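You operate a simulated robot arm through the tools that you are given. There is no shell and no other tool.

You run a simulated two-armed robot. Do the job below in one go: nothing can be reset, and whatever is moved stays where it is left.

JOB
Take the yellow lock out, bring the air on and set the pressure the chart gives.
Fine: lock down on the machine, blue button once; free the orange slider for the dial, lock it after. Where these are worked on the way, their far stop is far enough and under half their travel is too little: orange slider.

Only the result counts: the job must be done as asked and must still hold three seconds after the hand-in. Knocking over, shifting, dropping, spilling or breaking anything else fails it.

ROBOT AND FRAMES
Two 7-joint arms with fingered hands on one trunk that stands fixed in place. Base frame: the origin is at the foot of the trunk, x ahead of it, y to its left, z up. Lengths are in mm, angles in degrees, forces in N, time in s.
The left shoulder is at [70, 153, 1197], the right one opposite. With the tool pointing down near the work surface each hand reaches from about 100 to 880 mm from the base axis, measured 20 degrees to its own side. Payload 3.9 kg a hand.
The TCP of each hand is the grasp point between the finger pads, 30 mm short of the fingertips. In the tool frame z runs along the fingers and y along their closing line. The gripper opens to 104 mm; its body begins 35 mm behind the TCP. The gripper is a hand of 4 fingers: y runs from the thumb to the fingers, the wrist lies at [-17, -104, -178] in the tool frame.
Orientation is that of the tool frame in the base frame, as a unit quaternion [w, x, y, z]. With the fingers straight down and the wrist toward the robot, the tool's x, y and z point along [0, 1, 0], [1, 0, 0] and [0, 0, -1] of the base frame.

CONTROLS
- The arms move only by the tool send_rows. It takes "left_steps", "right_steps" or both (then of equal length, played together; a hand with none holds still); each is a list of rows, each a list of 6 numbers: the shift along the tool's x, y, z in m, then the turn, a rotation vector about the tool's x, y, z in rad. In form: [[x, y, z, rx, ry, rz], ...]. A call has 1 to 20 rows; each row is the pose to reach, as a shift and turn from the pose commanded when the call began, along the tool's axes at that moment. A row lasts 0.2 s, in which the tool goes at most 50 mm and 8.6 degrees; a call with a longer step from one row to the next is refused whole. A pose out of reach is approached as far as the arm can. The call stops where the force on the tool passes 40 N (or 10 N more than at its start, if that is more) or the arm is blocked; 0.2 s more then pass. In this call time passes only in rows, and 0.2 s behind the last. The reply holds the time, the measured pose of the TCP, the force on the tool along the base axes, the opening and the grip force, in the units named above and with some noise, with the torque about the TCP (base axes, N m) and any sound that the robot's microphone picked up, and new pictures: "show" is both (left out), scene, wrist or none (wrist: the cameras of the hands that moved).
- Cameras (640 x 400 px; columns grow to the right, rows downward): "scene" is now at [139.5, -8.3, 1431.2]; the picture's right is [-0.07, -1.00, -0.00], its down [-0.54, 0.04, -0.84] and it looks along [0.84, -0.06, -0.54] (base axes); focal length 214 px, centre (320, 200). "left" rides on the left gripper at [-66, -90, -126] in its tool frame; the picture's right is [-0.78, -0.30, 0.56], its down [0.57, -0.70, 0.42] and it looks along [0.27, 0.65, 0.71] (tool axes); focal length 275 px, centre (320, 200). "right" rides on the right gripper at [66, -90, -126] in its tool frame; the picture's right is [-0.78, 0.30, -0.56], its down [-0.57, -0.70, 0.42] and it looks along [-0.26, 0.65, 0.71] (tool axes); focal length 275 px, centre (320, 200). There is no depth. A picture from a camera that has moved, and an enlarged one, comes with that camera's place and axes in the base frame and with its lens.
- lift_body(by): slides the trunk up (or, below 0, down) by that many mm; the arms and the scene camera ride with it, the base frame stays. It gives what a move gives, with no picture.
- curl_fingers(index, middle, ring, thumb_bend, thumb_turn, hand): sets how far each is bent, from 0 (flat) to 100 (curled in); at 30 the hand is open as for a grip, at 70 the pads meet at the TCP. One left out holds its place. A second passes; each finger stops where it meets its share of the squeeze, and holds until it gets a number again. It is the only way to open and close the hand. It gives what a move gives, with no picture; readings hold the bend of each and the force on the fingers (four entries, about 0 where the hand has none), thumb and palm. thumb_turn goes from beside the hand (0) to across from the fingers (100), as for a grip.
- head_to(pan, tilt): turns the head with the scene camera to pan (to the left, within 86 degrees either way) and tilt (down, from -29 to 69), counted from straight ahead of the robot. It gives what a move gives, and a new picture of the scene camera.
- inspect(camera, box): a new picture of the part [left, top, right, bottom] of that camera's present view, enlarged. It takes no simulated time.
- hand_in(): hands the job in; it is judged then, once.

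Nothing tells you positions but the pictures and the camera data. Unless the task says otherwise, let go and move clear before handing in.

The tools are called after "Emit:" as a command line: name --argument value ..., lists and objects as JSON in quotes. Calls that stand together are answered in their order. send_rows: Moves the arms, as the interface text tells. Its arguments: {"type":"object","properties":{"left_steps":{"type":"array","items":{"type":"array","items":{"type":"number"}}},"right_steps":{"type":"array","items":{"type":"array","items":{"type":"number"}}},"show":{"type":"string","enum":["both","scene","wrist","none"]}},"required":[]} The other tools are called the same way: lift_body (by) moves the trunk up or down; curl_fingers (index, middle, ring, thumb_bend, thumb_turn, hand) moves the fingers one by one; head_to (pan, tilt) turns the head that bears the scene camera; inspect (camera, box) takes an enlarged picture of a part of a camera's view; hand_in () hands the job in.

At the start:

```text
time_s: 0.0
left_eef_pos: [519.4, 32.0, 1278.6]
left_orientation: [0.0, 0.707, 0.707, 0.0]
left_contact_force: [-0.2, -0.5, -0.5]
left_torque: [0.05, -0.03, -0.01]
left_grip_width: 103.8
left_grip_force: 0.0
left_shape: jaw
left_bend: [30.0, 30.0, 30.0, 30.0, 97.0]
left_finger forces: [0.0, 0.0, 0.0, 0.0, 0.0, 0.0]
right_eef_pos: [408.1, -441.1, 1290.9]
right_orientation: [0.001, 0.707, 0.708, 0.0]
right_contact_force: [-0.5, 0.0, -0.8]
right_torque: [-0.03, 0.03, -0.04]
right_grip_width: 103.8
right_grip_force: 0.1
right_shape: jaw
right_bend: [30.0, 30.0, 30.0, 30.0, 97.0]
right_finger forces: [0.1, 0.0, 0.1, 0.0, 0.0, 0.0]
trunk travel left (down, up): [-650.0, 290.0]
head pan, tilt (commanded): [-4.3, 32.8]
```

scene: 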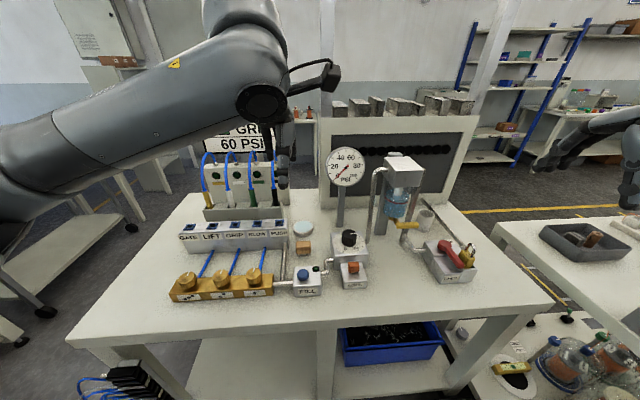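
right: 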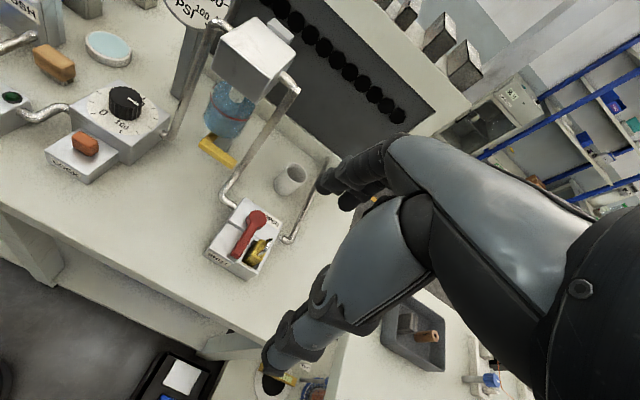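
left: 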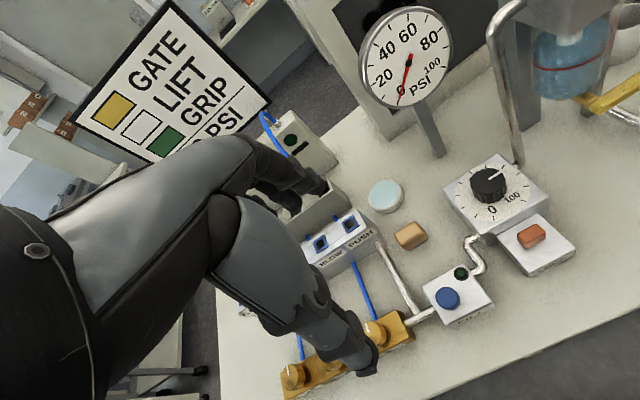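

I see a bench with a pneumatic panel: a chart sign at the back left, a gauge, a dial box with an orange slider, a blue button box, and a red lever with a yellow lock at the right. I'll enlarge the views before moving anything.

Emit:
inspect --camera "scene" --box '[160, 120, 320, 310]'

Emit:
inspect --camera "scene" --box '[260, 140, 500, 300]'

Emit:
inspect --camera "right" --box '[180, 180, 320, 290]'

Emit:
inspect --camera "left" --box '[380, 140, 600, 340]'

Emit:
inspect --camera "left" --box '[60, 0, 300, 170]'

```text
2.11 times, centred on (240, 215) of scene
camera zoom: at [139.5, -8.3, 1431.2], right [-0.07, -1.0, 0.0], down [-0.54, 0.04, -0.84], along [0.84, -0.06, -0.54], focal length 452 px, centre (488, 168)
```

zoom: 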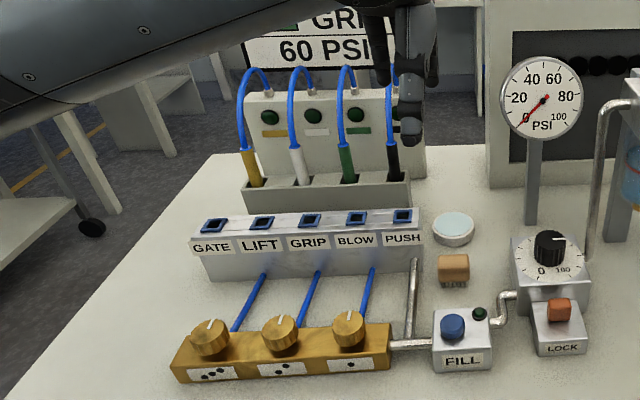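

```text
2.50 times, centred on (380, 220) of scene
camera zoom: at [139.5, -8.3, 1431.2], right [-0.07, -1.0, 0.0], down [-0.54, 0.04, -0.84], along [0.84, -0.06, -0.54], focal length 536 px, centre (170, 150)
```

zoom: 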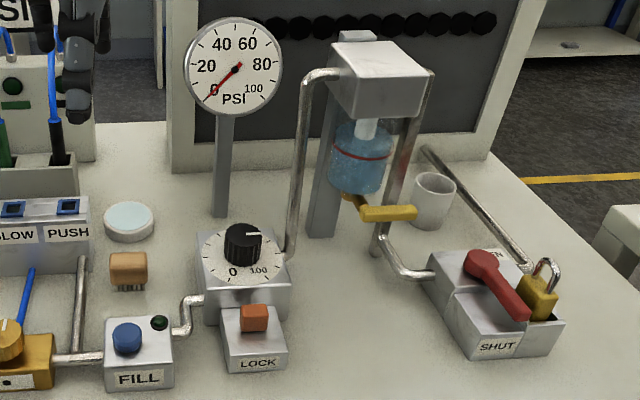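

```text
3.64 times, centred on (250, 235) of right
camera zoom: at [316.9, -375.4, 1415.0], right [0.3, -0.78, 0.56], down [-0.7, -0.57, -0.42], along [0.65, -0.26, -0.71], focal length 1001 px, centre (574, 73)
```

zoom: 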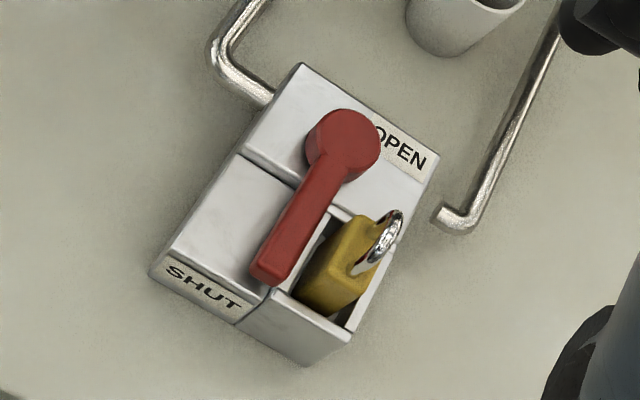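

```text
2.00 times, centred on (490, 240) of left
camera zoom: at [429.5, -35.4, 1402.9], right [-0.3, -0.78, -0.56], down [-0.7, 0.57, -0.42], along [0.65, 0.27, -0.71], focal length 551 px, centre (-20, 120)
```

zoom: 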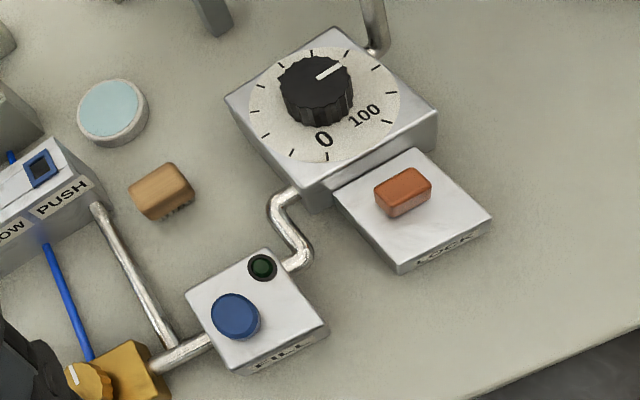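

```text
2.35 times, centred on (180, 85) of left
camera zoom: at [429.5, -35.4, 1402.9], right [-0.3, -0.78, -0.56], down [-0.7, 0.57, -0.42], along [0.65, 0.27, -0.71], focal length 648 px, centre (649, 471)
```

zoom: 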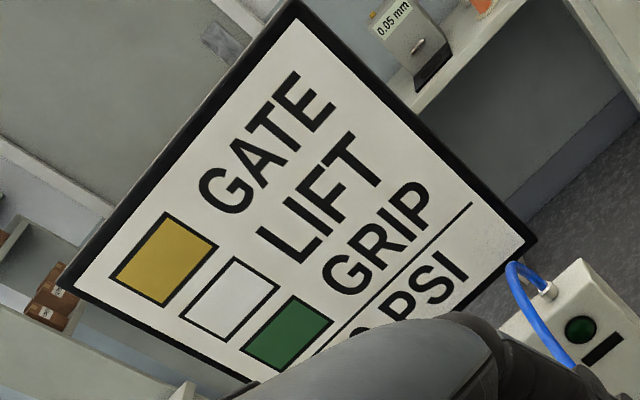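

The chart asks for 60 PSI. I put the blue button near (543, 13, 917), the dial near (651, -139, 967), the slider near (564, -139, 925) and the lever hub near (600, -437, 951), with the lever pointing at me (SHUT) and the lock to its right. Next I enlarge each of these further.

Emit:
inspect --camera "right" --box '[225, 205, 285, 265]'

Emit:
inspect --camera "scene" --box '[415, 225, 495, 290]'

Emit:
inspect --camera "left" --box '[440, 145, 580, 285]'

Emit:
inspect --camera "scene" --box '[320, 140, 380, 200]'

Emit:
inspect --camera "scene" --box '[325, 220, 375, 295]'

```text
6.67 times, centred on (255, 235) of right
camera zoom: at [316.9, -375.4, 1415.0], right [0.3, -0.78, 0.56], down [-0.7, -0.57, -0.42], along [0.65, -0.26, -0.71], focal length 1835 px, centre (753, -33)
```

zoom: 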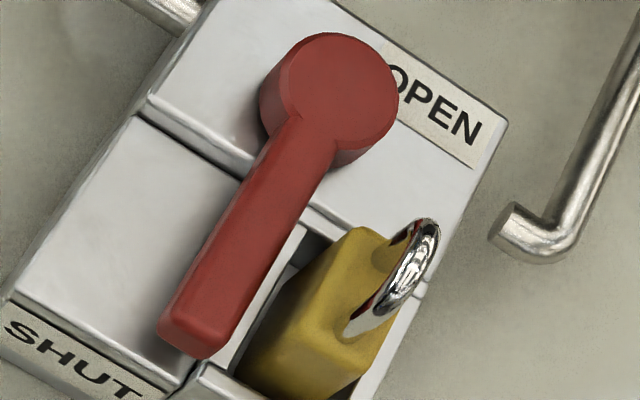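

```text
6.15 times, centred on (455, 258) of scene
camera zoom: at [139.5, -8.3, 1431.2], right [-0.07, -1.0, 0.0], down [-0.54, 0.04, -0.84], along [0.84, -0.06, -0.54], focal length 1320 px, centre (-511, -154)
```

zoom: 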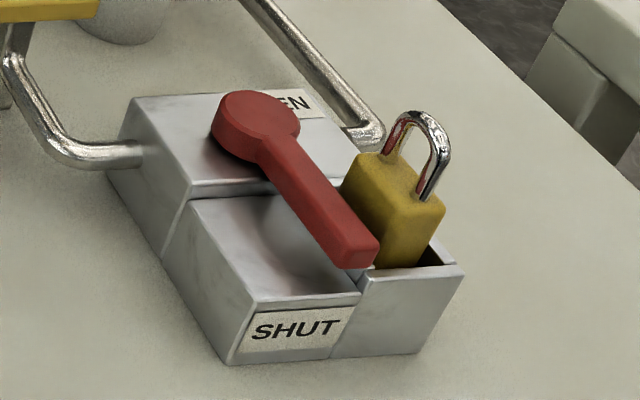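

```text
2.86 times, centred on (510, 215) of left
camera zoom: at [429.5, -35.4, 1402.9], right [-0.3, -0.78, -0.56], down [-0.7, 0.57, -0.42], along [0.65, 0.27, -0.71], focal length 786 px, centre (-223, 157)
```

zoom: 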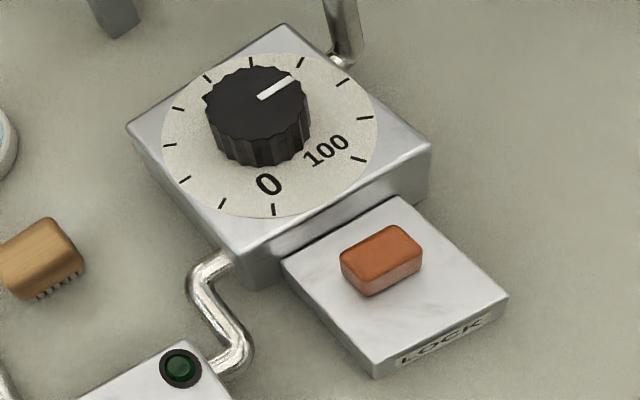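

```text
6.67 times, centred on (350, 170) of scene
camera zoom: at [139.5, -8.3, 1431.2], right [-0.07, -1.0, 0.0], down [-0.54, 0.04, -0.84], along [0.84, -0.06, -0.54], focal length 1430 px, centre (120, 400)
```

zoom: 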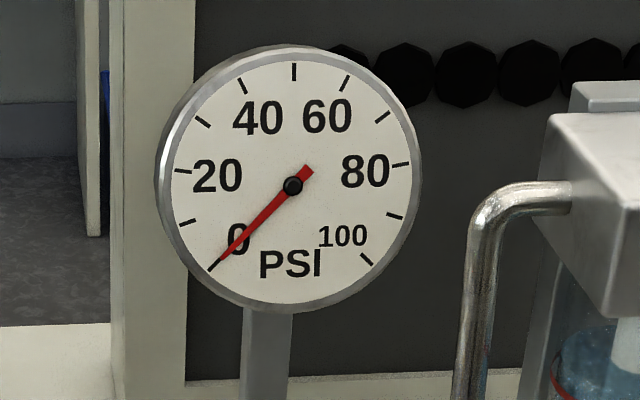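

```text
5.33 times, centred on (350, 258) of scene
camera zoom: at [139.5, -8.3, 1431.2], right [-0.07, -1.0, 0.0], down [-0.54, 0.04, -0.84], along [0.84, -0.06, -0.54], focal length 1144 px, centre (160, -107)
```

zoom: 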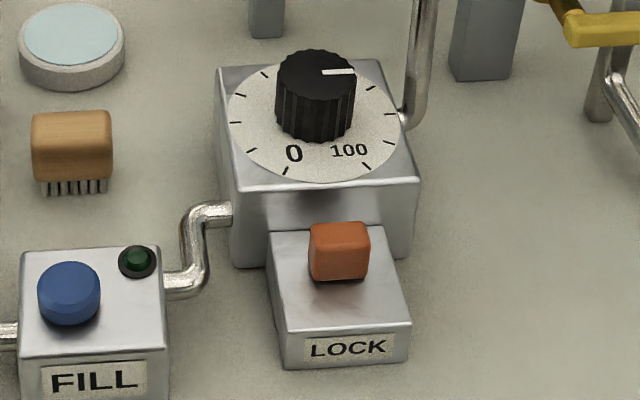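

The dial runs 0–100 over about 300° and now points near 80, so 60 is about 60° counter-clockwise. The slider cap is about 31 mm wide across y and should slide along x. Next I zoom in on the lock to work out how to grasp it.

Emit:
inspect --camera "scene" --box '[450, 238, 490, 266]'

Emit:
inspect --camera "right" --box '[245, 225, 285, 270]'

Emit:
inspect --camera "scene" --box '[180, 100, 330, 200]'

```text
14.29 times, centred on (470, 252) of scene
camera zoom: at [139.5, -8.3, 1431.2], right [-0.07, -1.0, 0.0], down [-0.54, 0.04, -0.84], along [0.84, -0.06, -0.54], focal length 3064 px, centre (-1823, -543)
```

zoom: 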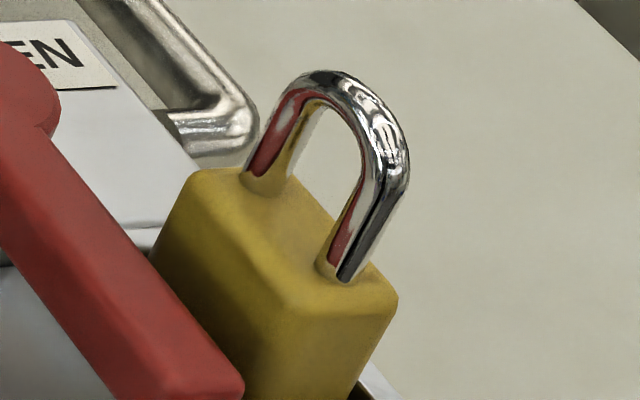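

```text
8.89 times, centred on (265, 248) of right
camera zoom: at [316.9, -375.4, 1415.0], right [0.3, -0.78, 0.56], down [-0.7, -0.57, -0.42], along [0.65, -0.26, -0.71], focal length 2447 px, centre (809, -222)
```

zoom: 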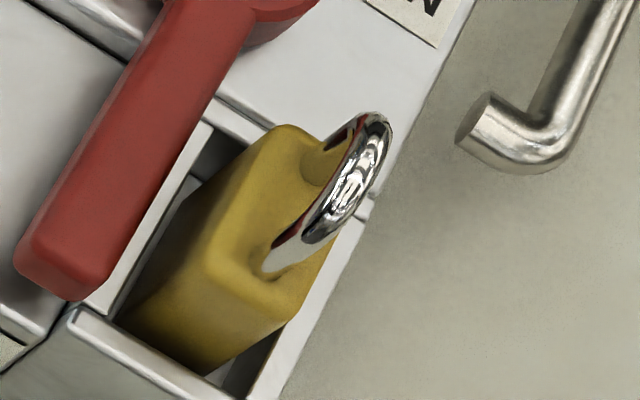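

```text
4.00 times, centred on (255, 150) of scene
camera zoom: at [139.5, -8.3, 1431.2], right [-0.07, -1.0, 0.0], down [-0.54, 0.04, -0.84], along [0.84, -0.06, -0.54], focal length 858 px, centre (580, 400)
```

zoom: 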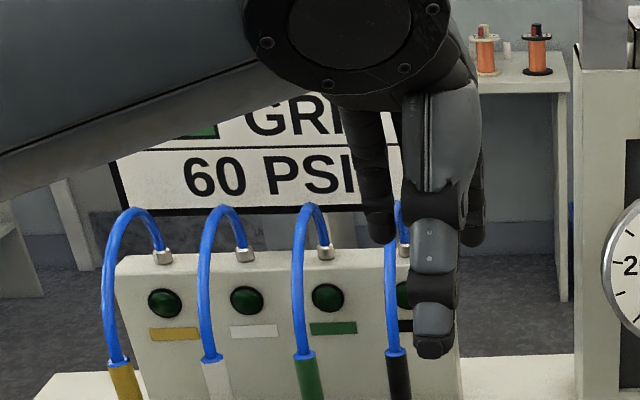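

The lock body spans about x 526–575 and y −460 to −487 with its top at z≈960. The shackle lies in the x–z plane at y≈−475 and tops out near z≈995. I'll bring the right hand above it, turned 90° so it closes along y.

Emit:
send_rows --right_steps '[[-0.003, 0.013, 0.016, 0, 0, 0.1428], [-0.006, 0.026, 0.032, 0, 0, 0.2856], [-0.009, 0.039, 0.048, 0, 0, 0.4284], [-0.012, 0.052, 0.064, 0, 0, 0.5712], [-0.015, 0.065, 0.08, 0, 0, 0.714], [-0.018, 0.078, 0.096, 0, 0, 0.8568], [-0.021, 0.091, 0.112, 0, 0, 0.9996], [-0.024, 0.104, 0.128, 0, 0, 1.1424], [-0.027, 0.117, 0.144, 0, 0, 1.2852], [-0.03, 0.13, 0.16, 0, 0, 1.428], [-0.034, 0.143, 0.176, 0, 0, 1.5708]]'

```text
time_s: 2.4
left_eef_pos: [519.4, 31.4, 1278.1]
left_orientation: [0.0, 0.706, 0.708, 0.0]
left_contact_force: [0.3, 0.7, 0.7]
left_torque: [0.02, 0.03, -0.01]
left_grip_width: 103.7
left_grip_force: 0.1
left_shape: jaw
left_bend: [30.0, 30.0, 30.0, 30.0, 97.0]
left_finger forces: [0.1, 0.1, 0.0, 0.0, 0.0, 0.1]
right_eef_pos: [552.0, -473.1, 1113.2]
right_orientation: [-0.001, 1.0, -0.002, -0.001]
right_contact_force: [0.9, 1.1, -0.2]
right_torque: [-0.02, 0.03, -0.02]
right_grip_width: 103.7
right_grip_force: 0.1
right_shape: jaw
right_bend: [30.0, 30.0, 30.0, 30.0, 97.0]
right_finger forces: [0.1, 0.1, 0.1, 0.0, 0.0, 0.0]
trunk travel left (down, up): [-650.0, 290.0]
head pan, tilt (commanded): [-4.3, 32.8]
camera scene: at [140.7, -8.0, 1431.0], right [-0.07, -1.0, 0.0], down [-0.54, 0.04, -0.84], along [0.84, -0.06, -0.54], focal length 214 px, centre (320, 200)
camera right: at [617.2, -385.0, 1238.9], right [-0.78, -0.29, 0.56], down [-0.57, 0.7, -0.43], along [-0.27, -0.65, -0.71], focal length 275 px, centre (320, 200)
```

scene: 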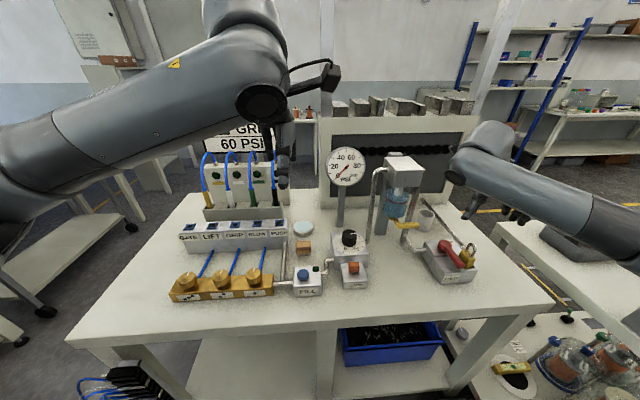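
right: 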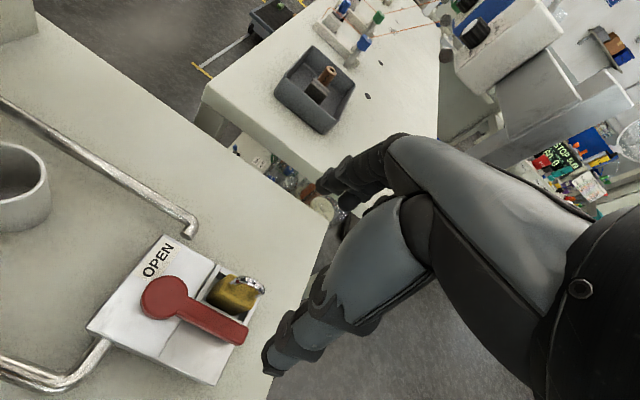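

The hand got its turn and hangs over the lock. I enlarge the wrist and scene views to refine the lock's place.

Emit:
inspect --camera "right" --box '[130, 220, 290, 390]'

Emit:
inspect --camera "right" --box '[205, 262, 275, 322]'

Emit:
inspect --camera "scene" --box '[410, 120, 530, 290]'

```text
2.35 times, centred on (210, 305) of right
camera zoom: at [617.2, -385.0, 1238.9], right [-0.78, -0.29, 0.56], down [-0.57, 0.7, -0.43], along [-0.27, -0.65, -0.71], focal length 648 px, centre (579, -47)
```

zoom: 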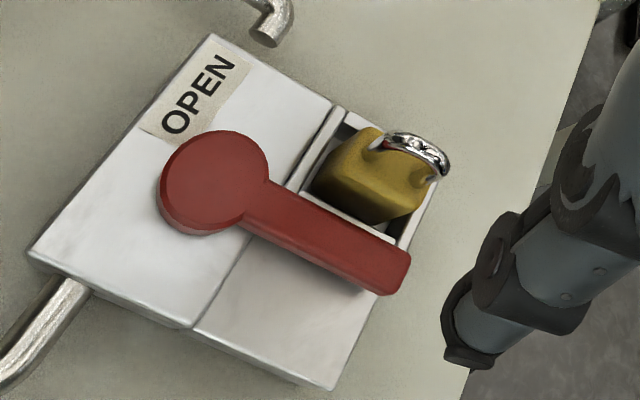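

```text
6.67 times, centred on (240, 292) of right
camera zoom: at [617.2, -385.0, 1238.9], right [-0.78, -0.29, 0.56], down [-0.57, 0.7, -0.43], along [-0.27, -0.65, -0.71], focal length 1835 px, centre (853, -413)
```

zoom: 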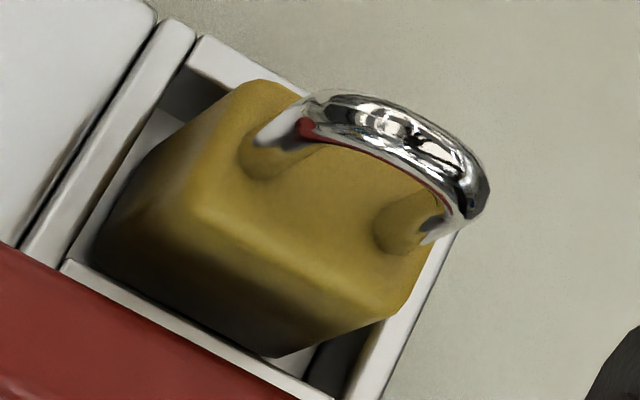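

```text
2.35 times, centred on (470, 205) of scene
camera zoom: at [140.7, -8.0, 1431.0], right [-0.07, -1.0, 0.0], down [-0.54, 0.04, -0.84], along [0.84, -0.06, -0.54], focal length 505 px, centre (-33, 188)
```

zoom: 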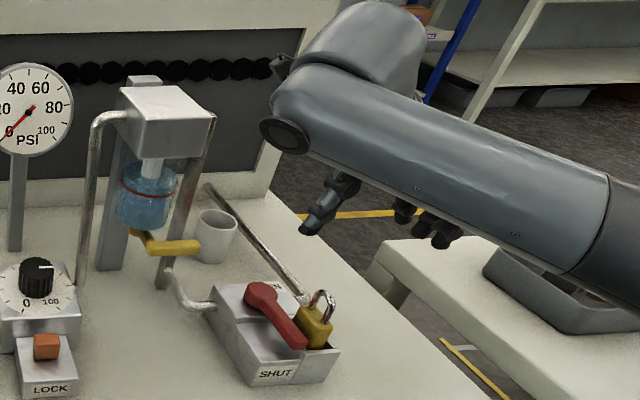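

The shackle sits at x 539–563, y≈−477, with its apex at z≈996. I close the hand once in free air to see where the fingertips end up.

Emit:
curl_fingers --hand "right" --index 66 --middle 66 --ring 66 --thumb_bend 66

Emit:
inspect --camera "right" --box '[0, 0, 640, 400]'

Emit:
inspect --camera "scene" --box '[430, 120, 530, 290]'

```text
time_s: 3.4
left_eef_pos: [517.9, 30.6, 1277.8]
left_orientation: [0.0, 0.707, 0.707, 0.0]
left_contact_force: [0.1, -0.3, -0.2]
left_torque: [0.0, -0.01, 0.01]
left_grip_width: 103.7
left_grip_force: 0.0
left_shape: jaw
left_bend: [30.0, 30.0, 30.0, 30.0, 97.0]
left_finger forces: [0.1, 0.1, 0.0, 0.1, 0.0, 0.0]
right_eef_pos: [551.4, -473.5, 1112.8]
right_orientation: [0.0, 1.0, 0.0, 0.0]
right_contact_force: [0.7, 0.5, 0.2]
right_torque: [0.0, -0.01, -0.02]
right_grip_width: 13.1
right_grip_force: 0.1
right_shape: fingers
right_bend: [66.0, 66.0, 66.0, 66.0, 97.0]
right_finger forces: [0.0, 0.0, 0.0, 0.0, 0.1, 0.0]
trunk travel left (down, up): [-650.0, 290.0]
head pan, tilt (commanded): [-4.3, 32.8]
```

```text
1.00 times, centred on (320, 200) of right (not enlarged: the box is as wide or as high as the picture)
camera zoom: at [615.9, -385.0, 1239.2], right [-0.78, -0.3, 0.56], down [-0.57, 0.7, -0.42], along [-0.27, -0.65, -0.71], focal length 275 px, centre (320, 200)
```

zoom: 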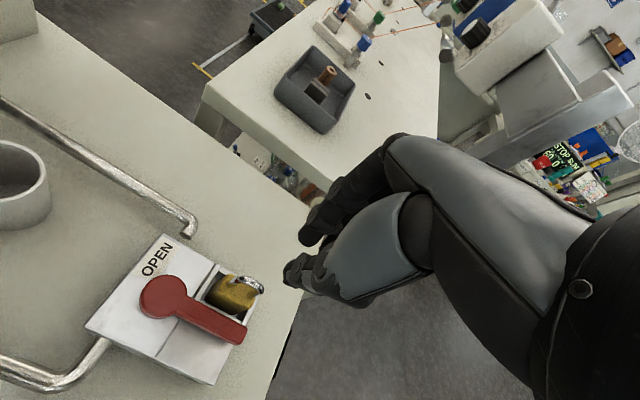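

```text
2.35 times, centred on (480, 205) of scene
camera zoom: at [139.6, -8.2, 1431.2], right [-0.07, -1.0, 0.0], down [-0.54, 0.04, -0.84], along [0.84, -0.06, -0.54], focal length 505 px, centre (-56, 188)
```

zoom: 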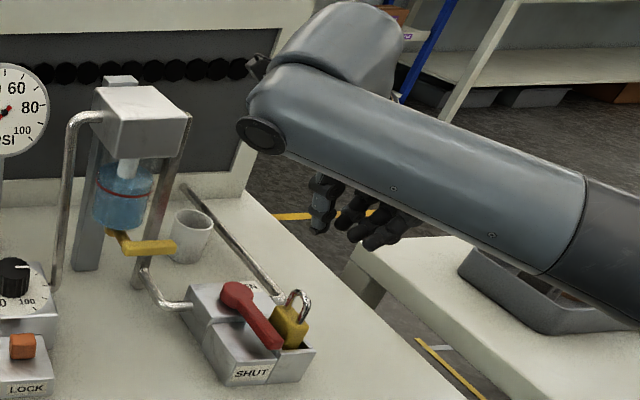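

Closed fingers meet just past the TCP as expected. I open to about 53 mm and go down over the shackle, stopping short to check.

Emit:
curl_fingers --hand "right" --index 50 --middle 50 --ring 50 --thumb_bend 50

Emit:
send_rows --right_steps '[[0, 0.003, 0.03, 0, 0, 0], [0, 0.003, 0.06, 0, 0, 0], [0, 0.003, 0.085, 0, 0, 0]]'

Emit:
inspect --camera "right" --box '[160, 200, 400, 400]'

Emit:
inspect --camera "scene" --box '[420, 180, 520, 290]'

```text
time_s: 4.4
left_eef_pos: [518.4, 30.1, 1278.2]
left_orientation: [0.0, 0.708, 0.707, -0.001]
left_contact_force: [-0.8, 0.5, 0.0]
left_torque: [0.0, 0.01, -0.01]
left_grip_width: 103.7
left_grip_force: 0.2
left_shape: jaw
left_bend: [30.0, 30.0, 30.0, 30.0, 97.0]
left_finger forces: [0.1, 0.0, 0.0, 0.1, 0.0, 0.0]
right_eef_pos: [550.8, -473.5, 1113.7]
right_orientation: [0.0, 1.0, 0.001, 0.0]
right_contact_force: [0.4, 0.1, 0.5]
right_torque: [-0.01, 0.0, 0.0]
right_grip_width: 52.9
right_grip_force: 0.1
right_shape: fingers
right_bend: [50.0, 50.0, 50.0, 50.0, 97.0]
right_finger forces: [0.1, 0.1, 0.0, 0.0, 0.0, 0.0]
trunk travel left (down, up): [-650.0, 290.0]
head pan, tilt (commanded): [-4.3, 32.8]
```

```text
time_s: 5.2
left_eef_pos: [519.1, 30.4, 1277.9]
left_orientation: [0.0, 0.708, 0.707, 0.0]
left_contact_force: [0.2, 0.2, -0.8]
left_torque: [0.01, 0.01, 0.0]
left_grip_width: 103.7
left_grip_force: 0.1
left_shape: jaw
left_bend: [30.0, 30.0, 30.0, 30.0, 97.0]
left_finger forces: [0.1, 0.1, 0.0, 0.0, 0.1, 0.1]
right_eef_pos: [551.5, -477.8, 1028.0]
right_orientation: [0.0, 1.0, -0.001, 0.001]
right_contact_force: [0.3, -0.2, 0.2]
right_torque: [-0.01, 0.01, 0.0]
right_grip_width: 53.3
right_grip_force: 0.0
right_shape: fingers
right_bend: [50.0, 50.0, 50.0, 50.0, 97.0]
right_finger forces: [0.0, 0.0, 0.0, 0.0, 0.1, 0.0]
trunk travel left (down, up): [-650.0, 290.0]
head pan, tilt (commanded): [-4.3, 32.8]
camera scene: at [139.8, -8.5, 1431.2], right [-0.07, -1.0, 0.0], down [-0.54, 0.04, -0.84], along [0.84, -0.06, -0.54], focal length 214 px, centre (320, 200)
camera right: at [616.4, -389.1, 1154.0], right [-0.78, -0.3, 0.56], down [-0.57, 0.7, -0.42], along [-0.27, -0.65, -0.71], focal length 275 px, centre (320, 200)
```

scene: 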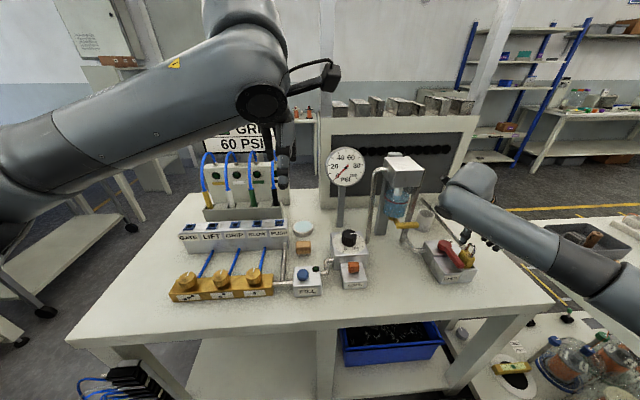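
right: 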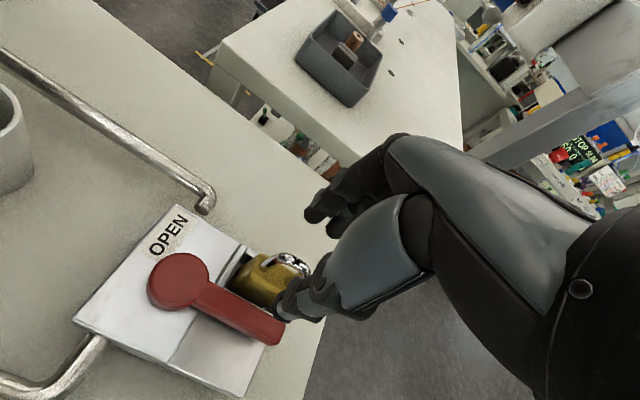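

```text
2.00 times, centred on (280, 300) of right
camera zoom: at [616.4, -389.1, 1154.0], right [-0.78, -0.3, 0.56], down [-0.57, 0.7, -0.42], along [-0.27, -0.65, -0.71], focal length 551 px, centre (400, 0)
```

zoom: 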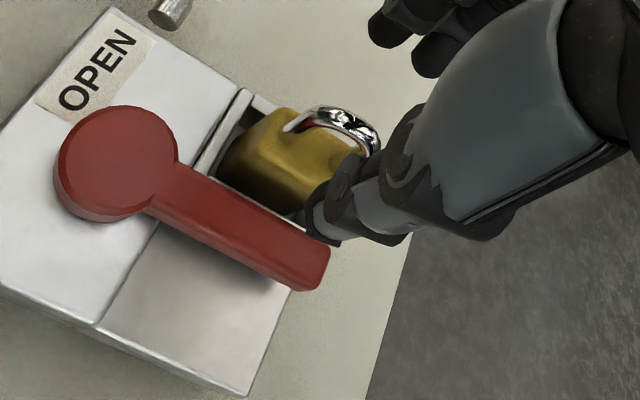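

```text
3.64 times, centred on (470, 235) of scene
camera zoom: at [139.8, -8.5, 1431.2], right [-0.07, -1.0, 0.0], down [-0.54, 0.04, -0.84], along [0.84, -0.06, -0.54], focal length 780 px, centre (-226, 73)
```

zoom: 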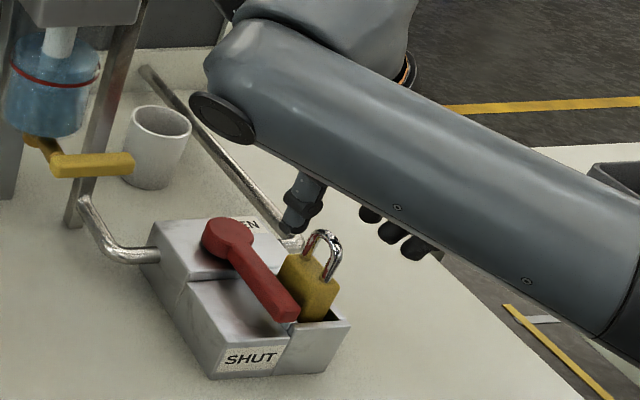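

The thumb tip is near (554, −440, 1004), clear of the lever. I go down the last 32 mm and then close softly on the shackle.

Emit:
send_rows --right_steps '[[0, 0, 0.016, 0, 0, 0], [0, 0, 0.032, 0, 0, 0]]'

Emit:
curl_fingers --hand "right" --index 72 --middle 72 --ring 72 --thumb_bend 72

Emit:
inspect --camera "right" --box '[160, 200, 400, 400]'

Emit:
inspect --camera "scene" --box '[420, 200, 500, 290]'

```text
time_s: 5.8
left_eef_pos: [518.9, 29.9, 1278.1]
left_orientation: [0.0, 0.707, 0.707, 0.0]
left_contact_force: [-0.2, 0.2, 0.1]
left_torque: [0.03, -0.01, 0.03]
left_grip_width: 103.4
left_grip_force: 0.0
left_shape: jaw
left_bend: [30.0, 30.0, 30.0, 30.0, 97.0]
left_finger forces: [0.1, 0.0, 0.1, 0.1, 0.0, 0.0]
right_eef_pos: [551.1, -477.8, 995.9]
right_orientation: [0.0, 1.0, 0.001, 0.0]
right_contact_force: [0.9, 0.0, -0.5]
right_torque: [-0.02, -0.04, 0.04]
right_grip_width: 53.3
right_grip_force: 0.1
right_shape: fingers
right_bend: [50.0, 50.0, 50.0, 50.0, 97.0]
right_finger forces: [0.0, 0.0, 0.0, 0.1, 0.1, 0.0]
trunk travel left (down, up): [-650.0, 290.0]
head pan, tilt (commanded): [-4.3, 32.8]
camera scene: at [139.9, -8.6, 1431.2], right [-0.07, -1.0, 0.0], down [-0.54, 0.04, -0.84], along [0.84, -0.06, -0.54], focal length 214 px, centre (320, 200)
camera right: at [616.3, -388.8, 1122.1], right [-0.78, -0.3, 0.56], down [-0.57, 0.7, -0.42], along [-0.27, -0.65, -0.71], focal length 275 px, centre (320, 200)
```

scene: 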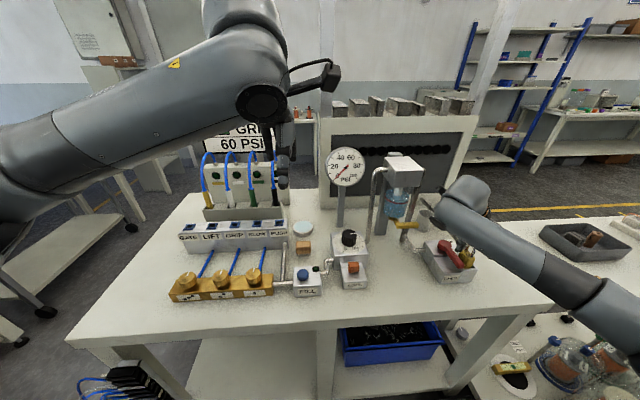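
right: 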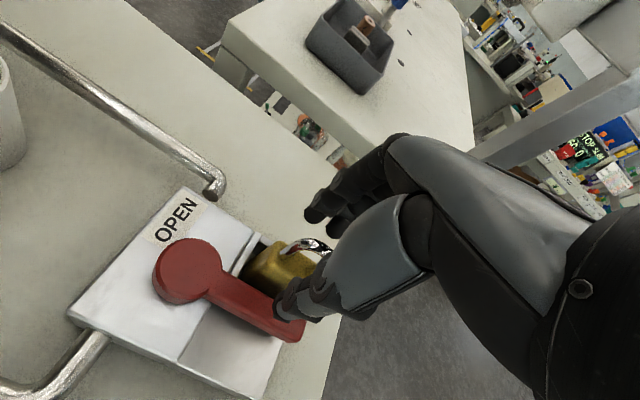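

```text
time_s: 6.8
left_eef_pos: [518.0, 31.2, 1277.8]
left_orientation: [0.0, 0.708, 0.706, 0.0]
left_contact_force: [0.6, -0.5, 1.4]
left_torque: [0.0, 0.02, 0.0]
left_grip_width: 103.5
left_grip_force: 0.1
left_shape: jaw
left_bend: [30.0, 30.0, 30.0, 30.0, 97.0]
left_finger forces: [0.0, 0.0, 0.0, 0.0, 0.1, 0.0]
right_eef_pos: [550.8, -477.2, 996.3]
right_orientation: [0.0, 1.0, 0.0, 0.0]
right_contact_force: [-0.2, 0.2, -0.4]
right_torque: [0.02, -0.01, -0.01]
right_grip_width: 5.6
right_grip_force: 5.0
right_shape: fingers
right_bend: [71.0, 71.0, 72.0, 68.0, 97.0]
right_finger forces: [3.8, 1.3, 0.0, 0.0, 5.3, 0.0]
trunk travel left (down, up): [-650.0, 290.0]
head pan, tilt (commanded): [-4.3, 32.8]
```

```text
2.00 times, centred on (280, 300) of right
camera zoom: at [616.1, -388.4, 1122.1], right [-0.78, -0.3, 0.56], down [-0.57, 0.7, -0.42], along [-0.27, -0.65, -0.71], focal length 551 px, centre (400, 0)
```

zoom: 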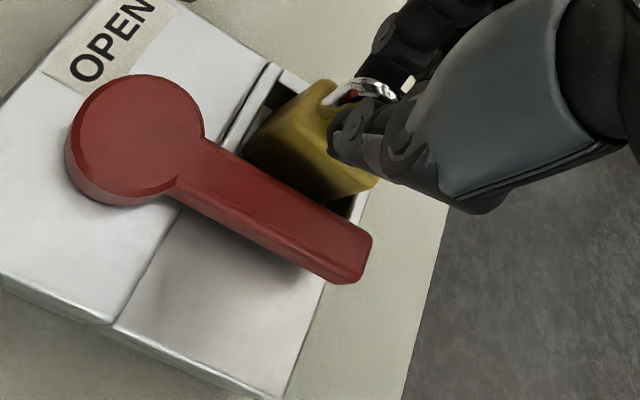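

```text
4.44 times, centred on (460, 245) of scene
camera zoom: at [139.6, -8.3, 1431.2], right [-0.07, -1.0, 0.0], down [-0.54, 0.04, -0.84], along [0.84, -0.06, -0.54], focal length 953 px, centre (-302, 0)
```

zoom: 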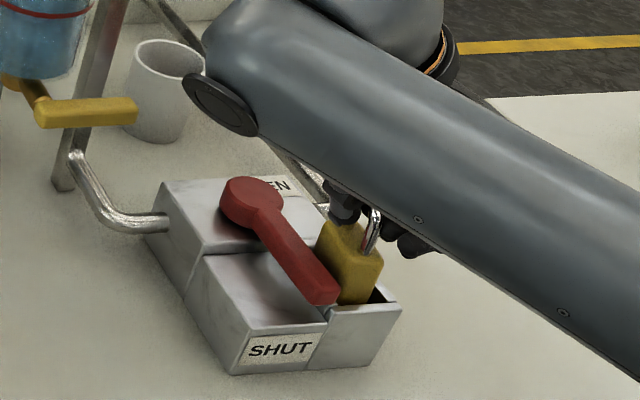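

The fingers hold the shackle at about 5 N with the index and middle against the thumb. I squeeze further for a surer hold, then lift slightly.

Emit:
curl_fingers --hand "right" --index 85 --middle 85 --ring 78 --thumb_bend 85

Emit:
send_rows --right_steps '[[0, 0, -0.01, 0, 0, 0], [0, 0, -0.02, 0, 0, 0]]'

Emit:
inspect --camera "scene" --box '[420, 200, 500, 290]'

Emit:
inspect --camera "right" --box '[160, 200, 400, 400]'

```text
time_s: 7.8
left_eef_pos: [519.8, 29.5, 1277.5]
left_orientation: [0.001, 0.706, 0.708, 0.0]
left_contact_force: [-0.1, 0.0, 0.8]
left_torque: [0.03, 0.01, -0.04]
left_grip_width: 103.6
left_grip_force: 0.2
left_shape: jaw
left_bend: [30.0, 30.0, 30.0, 30.0, 97.0]
left_finger forces: [0.0, 0.0, 0.0, 0.0, 0.0, 0.0]
right_eef_pos: [550.0, -477.8, 995.1]
right_orientation: [0.0, 1.0, -0.001, 0.0]
right_contact_force: [-0.4, -0.8, -1.6]
right_torque: [-0.01, 0.0, 0.09]
right_grip_width: 3.7
right_grip_force: 22.1
right_shape: fingers
right_bend: [74.0, 76.0, 78.0, 70.0, 96.0]
right_finger forces: [11.4, 10.9, 0.0, 0.0, 22.1, 0.1]
trunk travel left (down, up): [-650.0, 290.0]
head pan, tilt (commanded): [-4.3, 32.8]
```

```text
time_s: 8.4
left_eef_pos: [519.2, 30.0, 1277.7]
left_orientation: [0.0, 0.707, 0.707, 0.0]
left_contact_force: [-0.5, 0.3, 0.3]
left_torque: [0.0, 0.01, 0.01]
left_grip_width: 103.6
left_grip_force: 0.1
left_shape: jaw
left_bend: [30.0, 30.0, 30.0, 30.0, 97.0]
left_finger forces: [0.0, 0.0, 0.0, 0.0, 0.0, 0.0]
right_eef_pos: [551.0, -476.9, 1017.1]
right_orientation: [0.0, 1.0, -0.001, 0.0]
right_contact_force: [-0.4, 0.9, -2.6]
right_torque: [0.03, 0.01, 0.1]
right_grip_width: 4.0
right_grip_force: 21.6
right_shape: fingers
right_bend: [74.0, 76.0, 78.0, 71.0, 95.0]
right_finger forces: [12.1, 9.3, 0.1, 0.1, 21.8, 0.0]
trunk travel left (down, up): [-650.0, 290.0]
head pan, tilt (commanded): [-4.3, 32.8]
camera scene: at [139.8, -8.2, 1431.1], right [-0.07, -1.0, 0.0], down [-0.54, 0.04, -0.84], along [0.84, -0.06, -0.54], focal length 214 px, centre (320, 200)
camera right: at [616.4, -388.4, 1142.1], right [-0.78, -0.3, 0.56], down [-0.57, 0.7, -0.42], along [-0.27, -0.65, -0.71], focal length 275 px, centre (320, 200)
```

scene: 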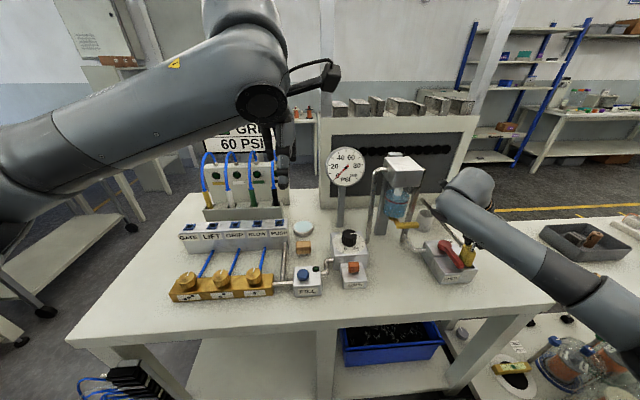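
right: 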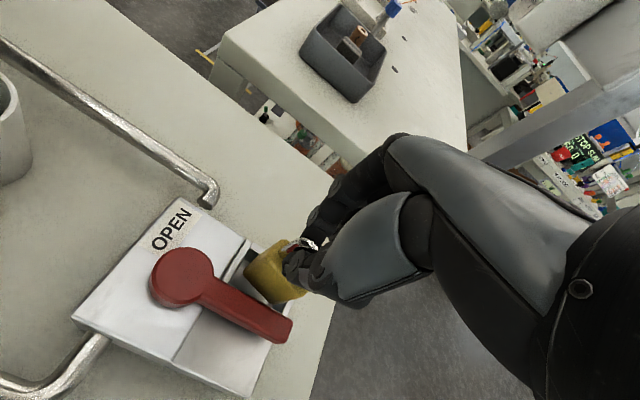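

```text
4.44 times, centred on (460, 245) of scene
camera zoom: at [139.8, -8.2, 1431.1], right [-0.07, -1.0, 0.0], down [-0.54, 0.04, -0.84], along [0.84, -0.06, -0.54], focal length 953 px, centre (-302, 0)
```

zoom: 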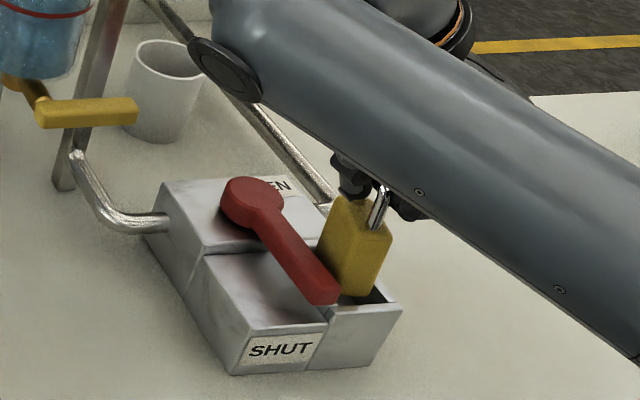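

```text
2.00 times, centred on (280, 300) of right
camera zoom: at [616.4, -388.4, 1142.1], right [-0.78, -0.3, 0.56], down [-0.57, 0.7, -0.42], along [-0.27, -0.65, -0.71], focal length 551 px, centre (400, 0)
```

zoom: 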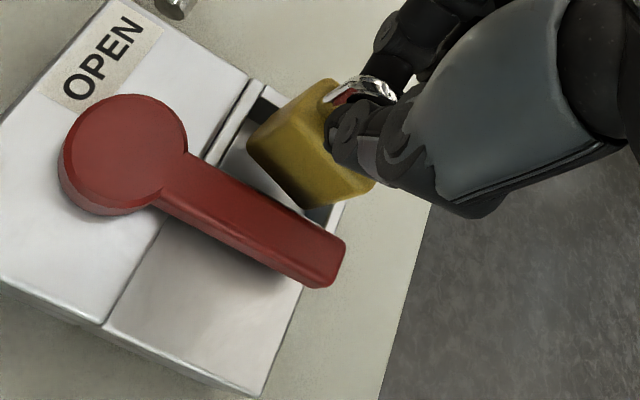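

The lock comes up with the hand and hangs straight. I lift it well clear of the tray.

Emit:
send_rows --right_steps '[[0, 0, -0.02, 0, 0, 0], [0, 0, -0.04, 0, 0, 0], [0, 0, -0.06, 0, 0, 0], [0, 0, -0.08, 0, 0, 0]]'

Emit:
inspect --camera "scene" --box '[420, 180, 500, 290]'

Emit:
inspect --camera "right" --box '[100, 150, 400, 400]'

```text
time_s: 9.4
left_eef_pos: [518.1, 31.3, 1278.1]
left_orientation: [-0.001, 0.707, 0.707, 0.0]
left_contact_force: [0.1, 0.2, 0.7]
left_torque: [-0.01, 0.01, 0.0]
left_grip_width: 103.5
left_grip_force: 0.0
left_shape: jaw
left_bend: [30.0, 30.0, 30.0, 30.0, 97.0]
left_finger forces: [0.0, 0.1, 0.0, 0.0, 0.0, 0.1]
right_eef_pos: [551.1, -478.0, 1096.9]
right_orientation: [0.0, 1.0, 0.0, 0.0]
right_contact_force: [0.9, 0.2, -1.7]
right_torque: [-0.01, -0.07, 0.03]
right_grip_width: 4.3
right_grip_force: 22.0
right_shape: fingers
right_bend: [74.0, 78.0, 78.0, 71.0, 93.0]
right_finger forces: [15.4, 6.2, 0.0, 0.0, 21.8, 0.1]
trunk travel left (down, up): [-650.0, 290.0]
head pan, tilt (commanded): [-4.3, 32.8]
camera scene: at [139.1, -7.8, 1431.2], right [-0.07, -1.0, 0.0], down [-0.54, 0.04, -0.84], along [0.84, -0.06, -0.54], focal length 214 px, centre (320, 200)
camera right: at [615.7, -388.2, 1222.6], right [-0.78, -0.3, 0.56], down [-0.57, 0.7, -0.42], along [-0.27, -0.65, -0.71], focal length 275 px, centre (320, 200)
```

scene: 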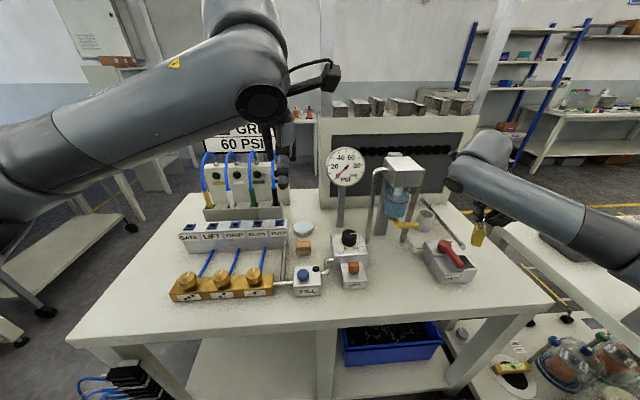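
right: 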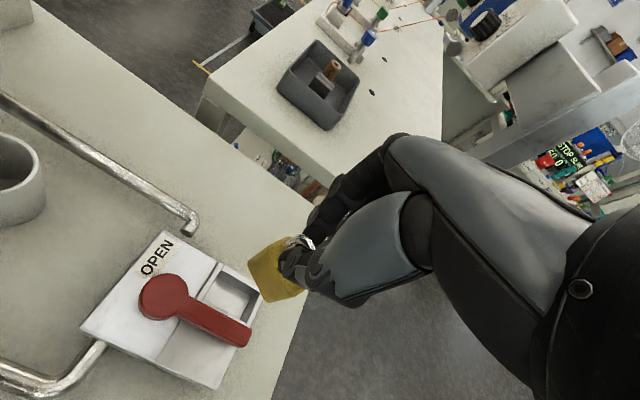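

```text
3.64 times, centred on (460, 235) of scene
camera zoom: at [139.1, -7.8, 1431.2], right [-0.07, -1.0, 0.0], down [-0.54, 0.04, -0.84], along [0.84, -0.06, -0.54], focal length 780 px, centre (-189, 73)
```

zoom: 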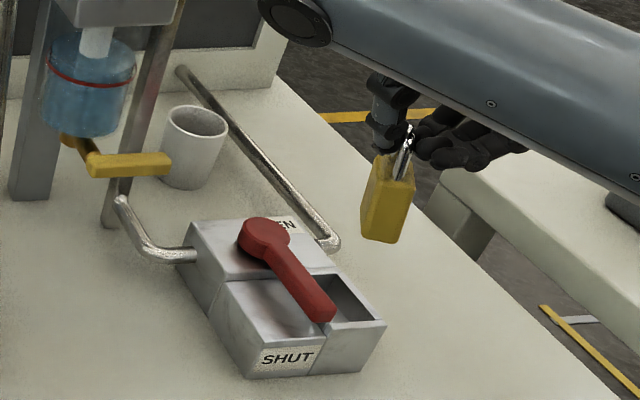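

```text
1.60 times, centred on (250, 275) of right
camera zoom: at [615.7, -388.2, 1222.6], right [-0.78, -0.3, 0.56], down [-0.57, 0.7, -0.42], along [-0.27, -0.65, -0.71], focal length 440 px, centre (432, 80)
```

zoom: 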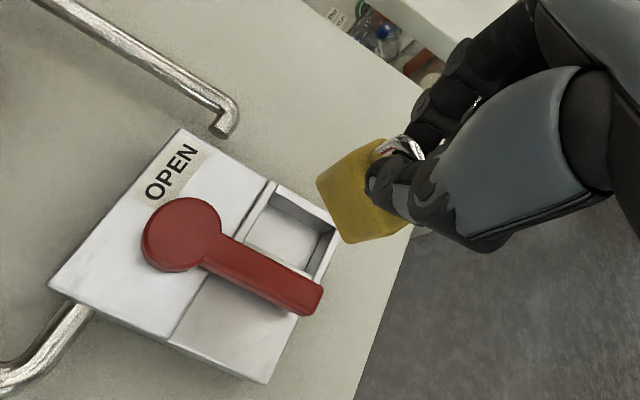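

The lock hangs free, and I put its bottom about 85 mm below the TCP and the table at z≈866. I carry it left to the open bench area between the valve box and the dial, near (510, −305).

Emit:
send_rows --right_steps '[[-0.003, -0.012, 0, 0, 0, 0], [-0.008, -0.034, 0, 0, 0, 0], [-0.014, -0.06, 0, 0, 0, 0], [-0.021, -0.087, 0, 0, 0, 0], [-0.027, -0.113, 0, 0, 0, 0], [-0.033, -0.139, 0, 0, 0, 0], [-0.038, -0.161, 0, 0, 0, 0], [-0.041, -0.173, 0, 0, 0, 0]]'

Emit:
send_rows --right_steps '[[0, 0, 0.02, 0, 0, 0], [0, 0, 0.045, 0, 0, 0], [0, 0, 0.07, 0, 0, 0], [0, 0, 0.095, 0, 0, 0], [0, 0, 0.115, 0, 0, 0]]'

Emit:
inspect --camera "scene" --box '[360, 180, 470, 310]'

Emit:
inspect --camera "right" --box '[160, 150, 400, 400]'

```text
time_s: 11.2
left_eef_pos: [518.2, 30.3, 1277.3]
left_orientation: [0.0, 0.708, 0.707, 0.0]
left_contact_force: [0.1, 0.3, 0.1]
left_torque: [0.01, 0.02, 0.0]
left_grip_width: 104.0
left_grip_force: 0.0
left_shape: jaw
left_bend: [30.0, 30.0, 30.0, 30.0, 97.0]
left_finger forces: [0.0, 0.0, 0.0, 0.0, 0.0, 0.1]
right_eef_pos: [508.0, -303.4, 1096.1]
right_orientation: [0.0, 1.0, 0.0, -0.001]
right_contact_force: [0.2, 0.3, -1.1]
right_torque: [0.01, -0.04, 0.03]
right_grip_width: 4.1
right_grip_force: 21.7
right_shape: fingers
right_bend: [74.0, 78.0, 78.0, 71.0, 93.0]
right_finger forces: [15.5, 6.0, 0.0, 0.0, 21.6, 0.1]
trunk travel left (down, up): [-650.0, 290.0]
head pan, tilt (commanded): [-4.3, 32.8]
camera scene: at [139.6, -7.9, 1431.2], right [-0.07, -1.0, 0.0], down [-0.54, 0.04, -0.84], along [0.84, -0.06, -0.54], focal length 214 px, centre (320, 200)
camera right: at [574.2, -215.0, 1222.0], right [-0.78, -0.3, 0.56], down [-0.57, 0.7, -0.42], along [-0.27, -0.65, -0.71], focal length 275 px, centre (320, 200)
```

scene: 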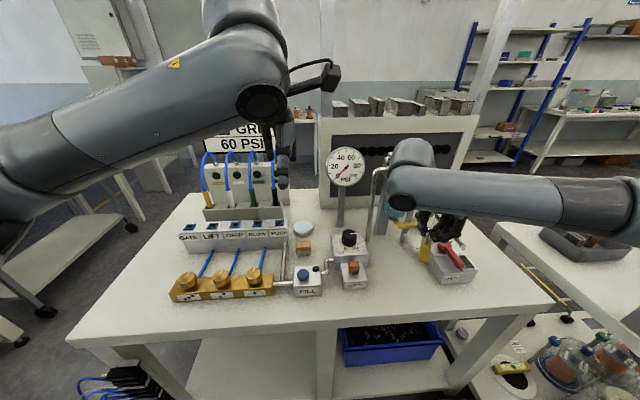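
right: 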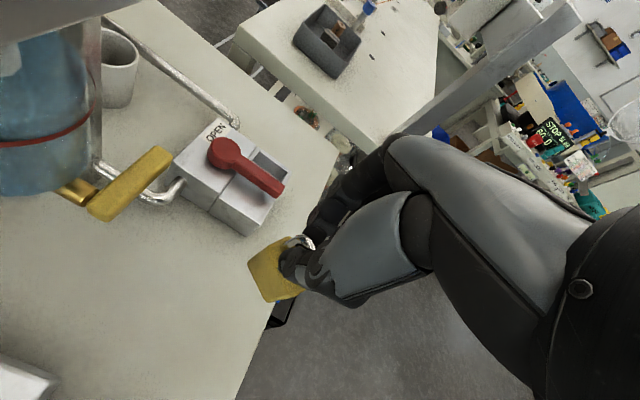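

```text
time_s: 12.4
left_eef_pos: [519.4, 30.4, 1277.8]
left_orientation: [0.0, 0.707, 0.707, 0.0]
left_contact_force: [0.0, -0.1, -0.2]
left_torque: [0.0, -0.02, -0.03]
left_grip_width: 103.6
left_grip_force: 0.1
left_shape: jaw
left_bend: [30.0, 30.0, 30.0, 30.0, 97.0]
left_finger forces: [0.0, 0.1, 0.0, 0.1, 0.0, 0.1]
right_eef_pos: [510.1, -305.1, 980.7]
right_orientation: [0.0, 1.0, 0.0, 0.0]
right_contact_force: [0.0, 0.4, -1.3]
right_torque: [0.03, -0.01, 0.02]
right_grip_width: 4.2
right_grip_force: 21.5
right_shape: fingers
right_bend: [74.0, 78.0, 78.0, 72.0, 93.0]
right_finger forces: [15.7, 5.9, 0.1, 0.1, 21.7, 0.0]
trunk travel left (down, up): [-650.0, 290.0]
head pan, tilt (commanded): [-4.3, 32.8]
camera scene: at [140.0, -8.6, 1431.2], right [-0.07, -1.0, 0.0], down [-0.54, 0.04, -0.84], along [0.84, -0.06, -0.54], focal length 214 px, centre (320, 200)
camera right: at [575.1, -215.5, 1107.0], right [-0.78, -0.3, 0.56], down [-0.57, 0.7, -0.42], along [-0.26, -0.65, -0.71], focal length 275 px, centre (320, 200)
```

scene: 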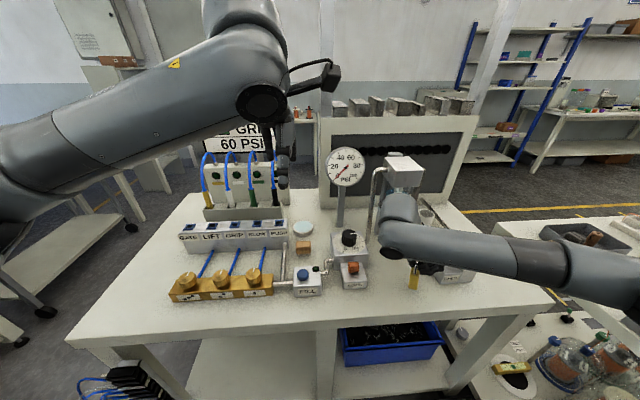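
right: 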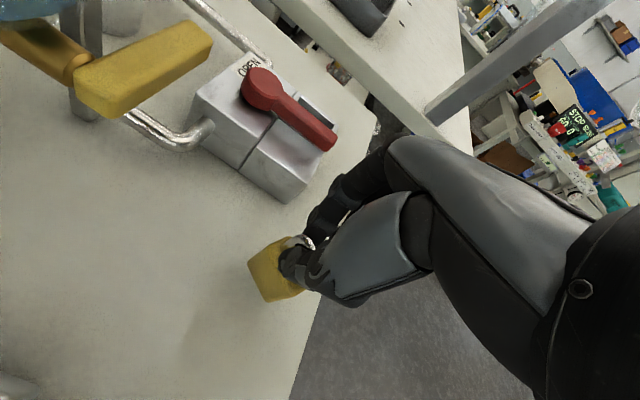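

```text
3.08 times, centred on (415, 245) of scene
camera zoom: at [140.0, -8.6, 1431.2], right [-0.07, -1.0, 0.0], down [-0.54, 0.04, -0.84], along [0.84, -0.06, -0.54], focal length 660 px, centre (28, 62)
```

zoom: 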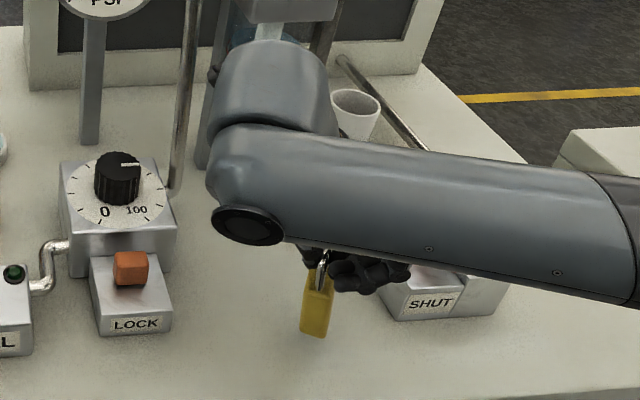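

```text
1.60 times, centred on (280, 275) of right
camera zoom: at [575.1, -215.5, 1107.0], right [-0.78, -0.3, 0.56], down [-0.57, 0.7, -0.42], along [-0.26, -0.65, -0.71], focal length 440 px, centre (384, 80)
```

zoom: 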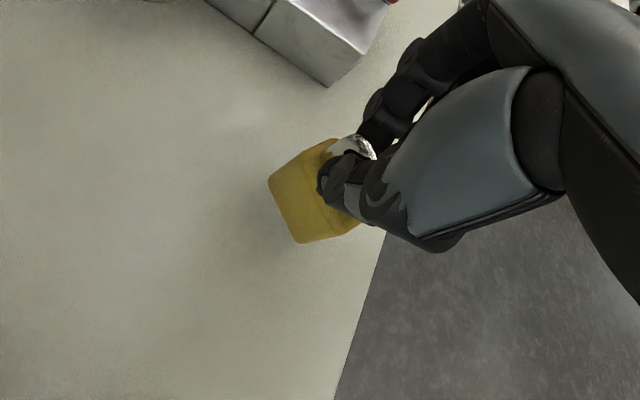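

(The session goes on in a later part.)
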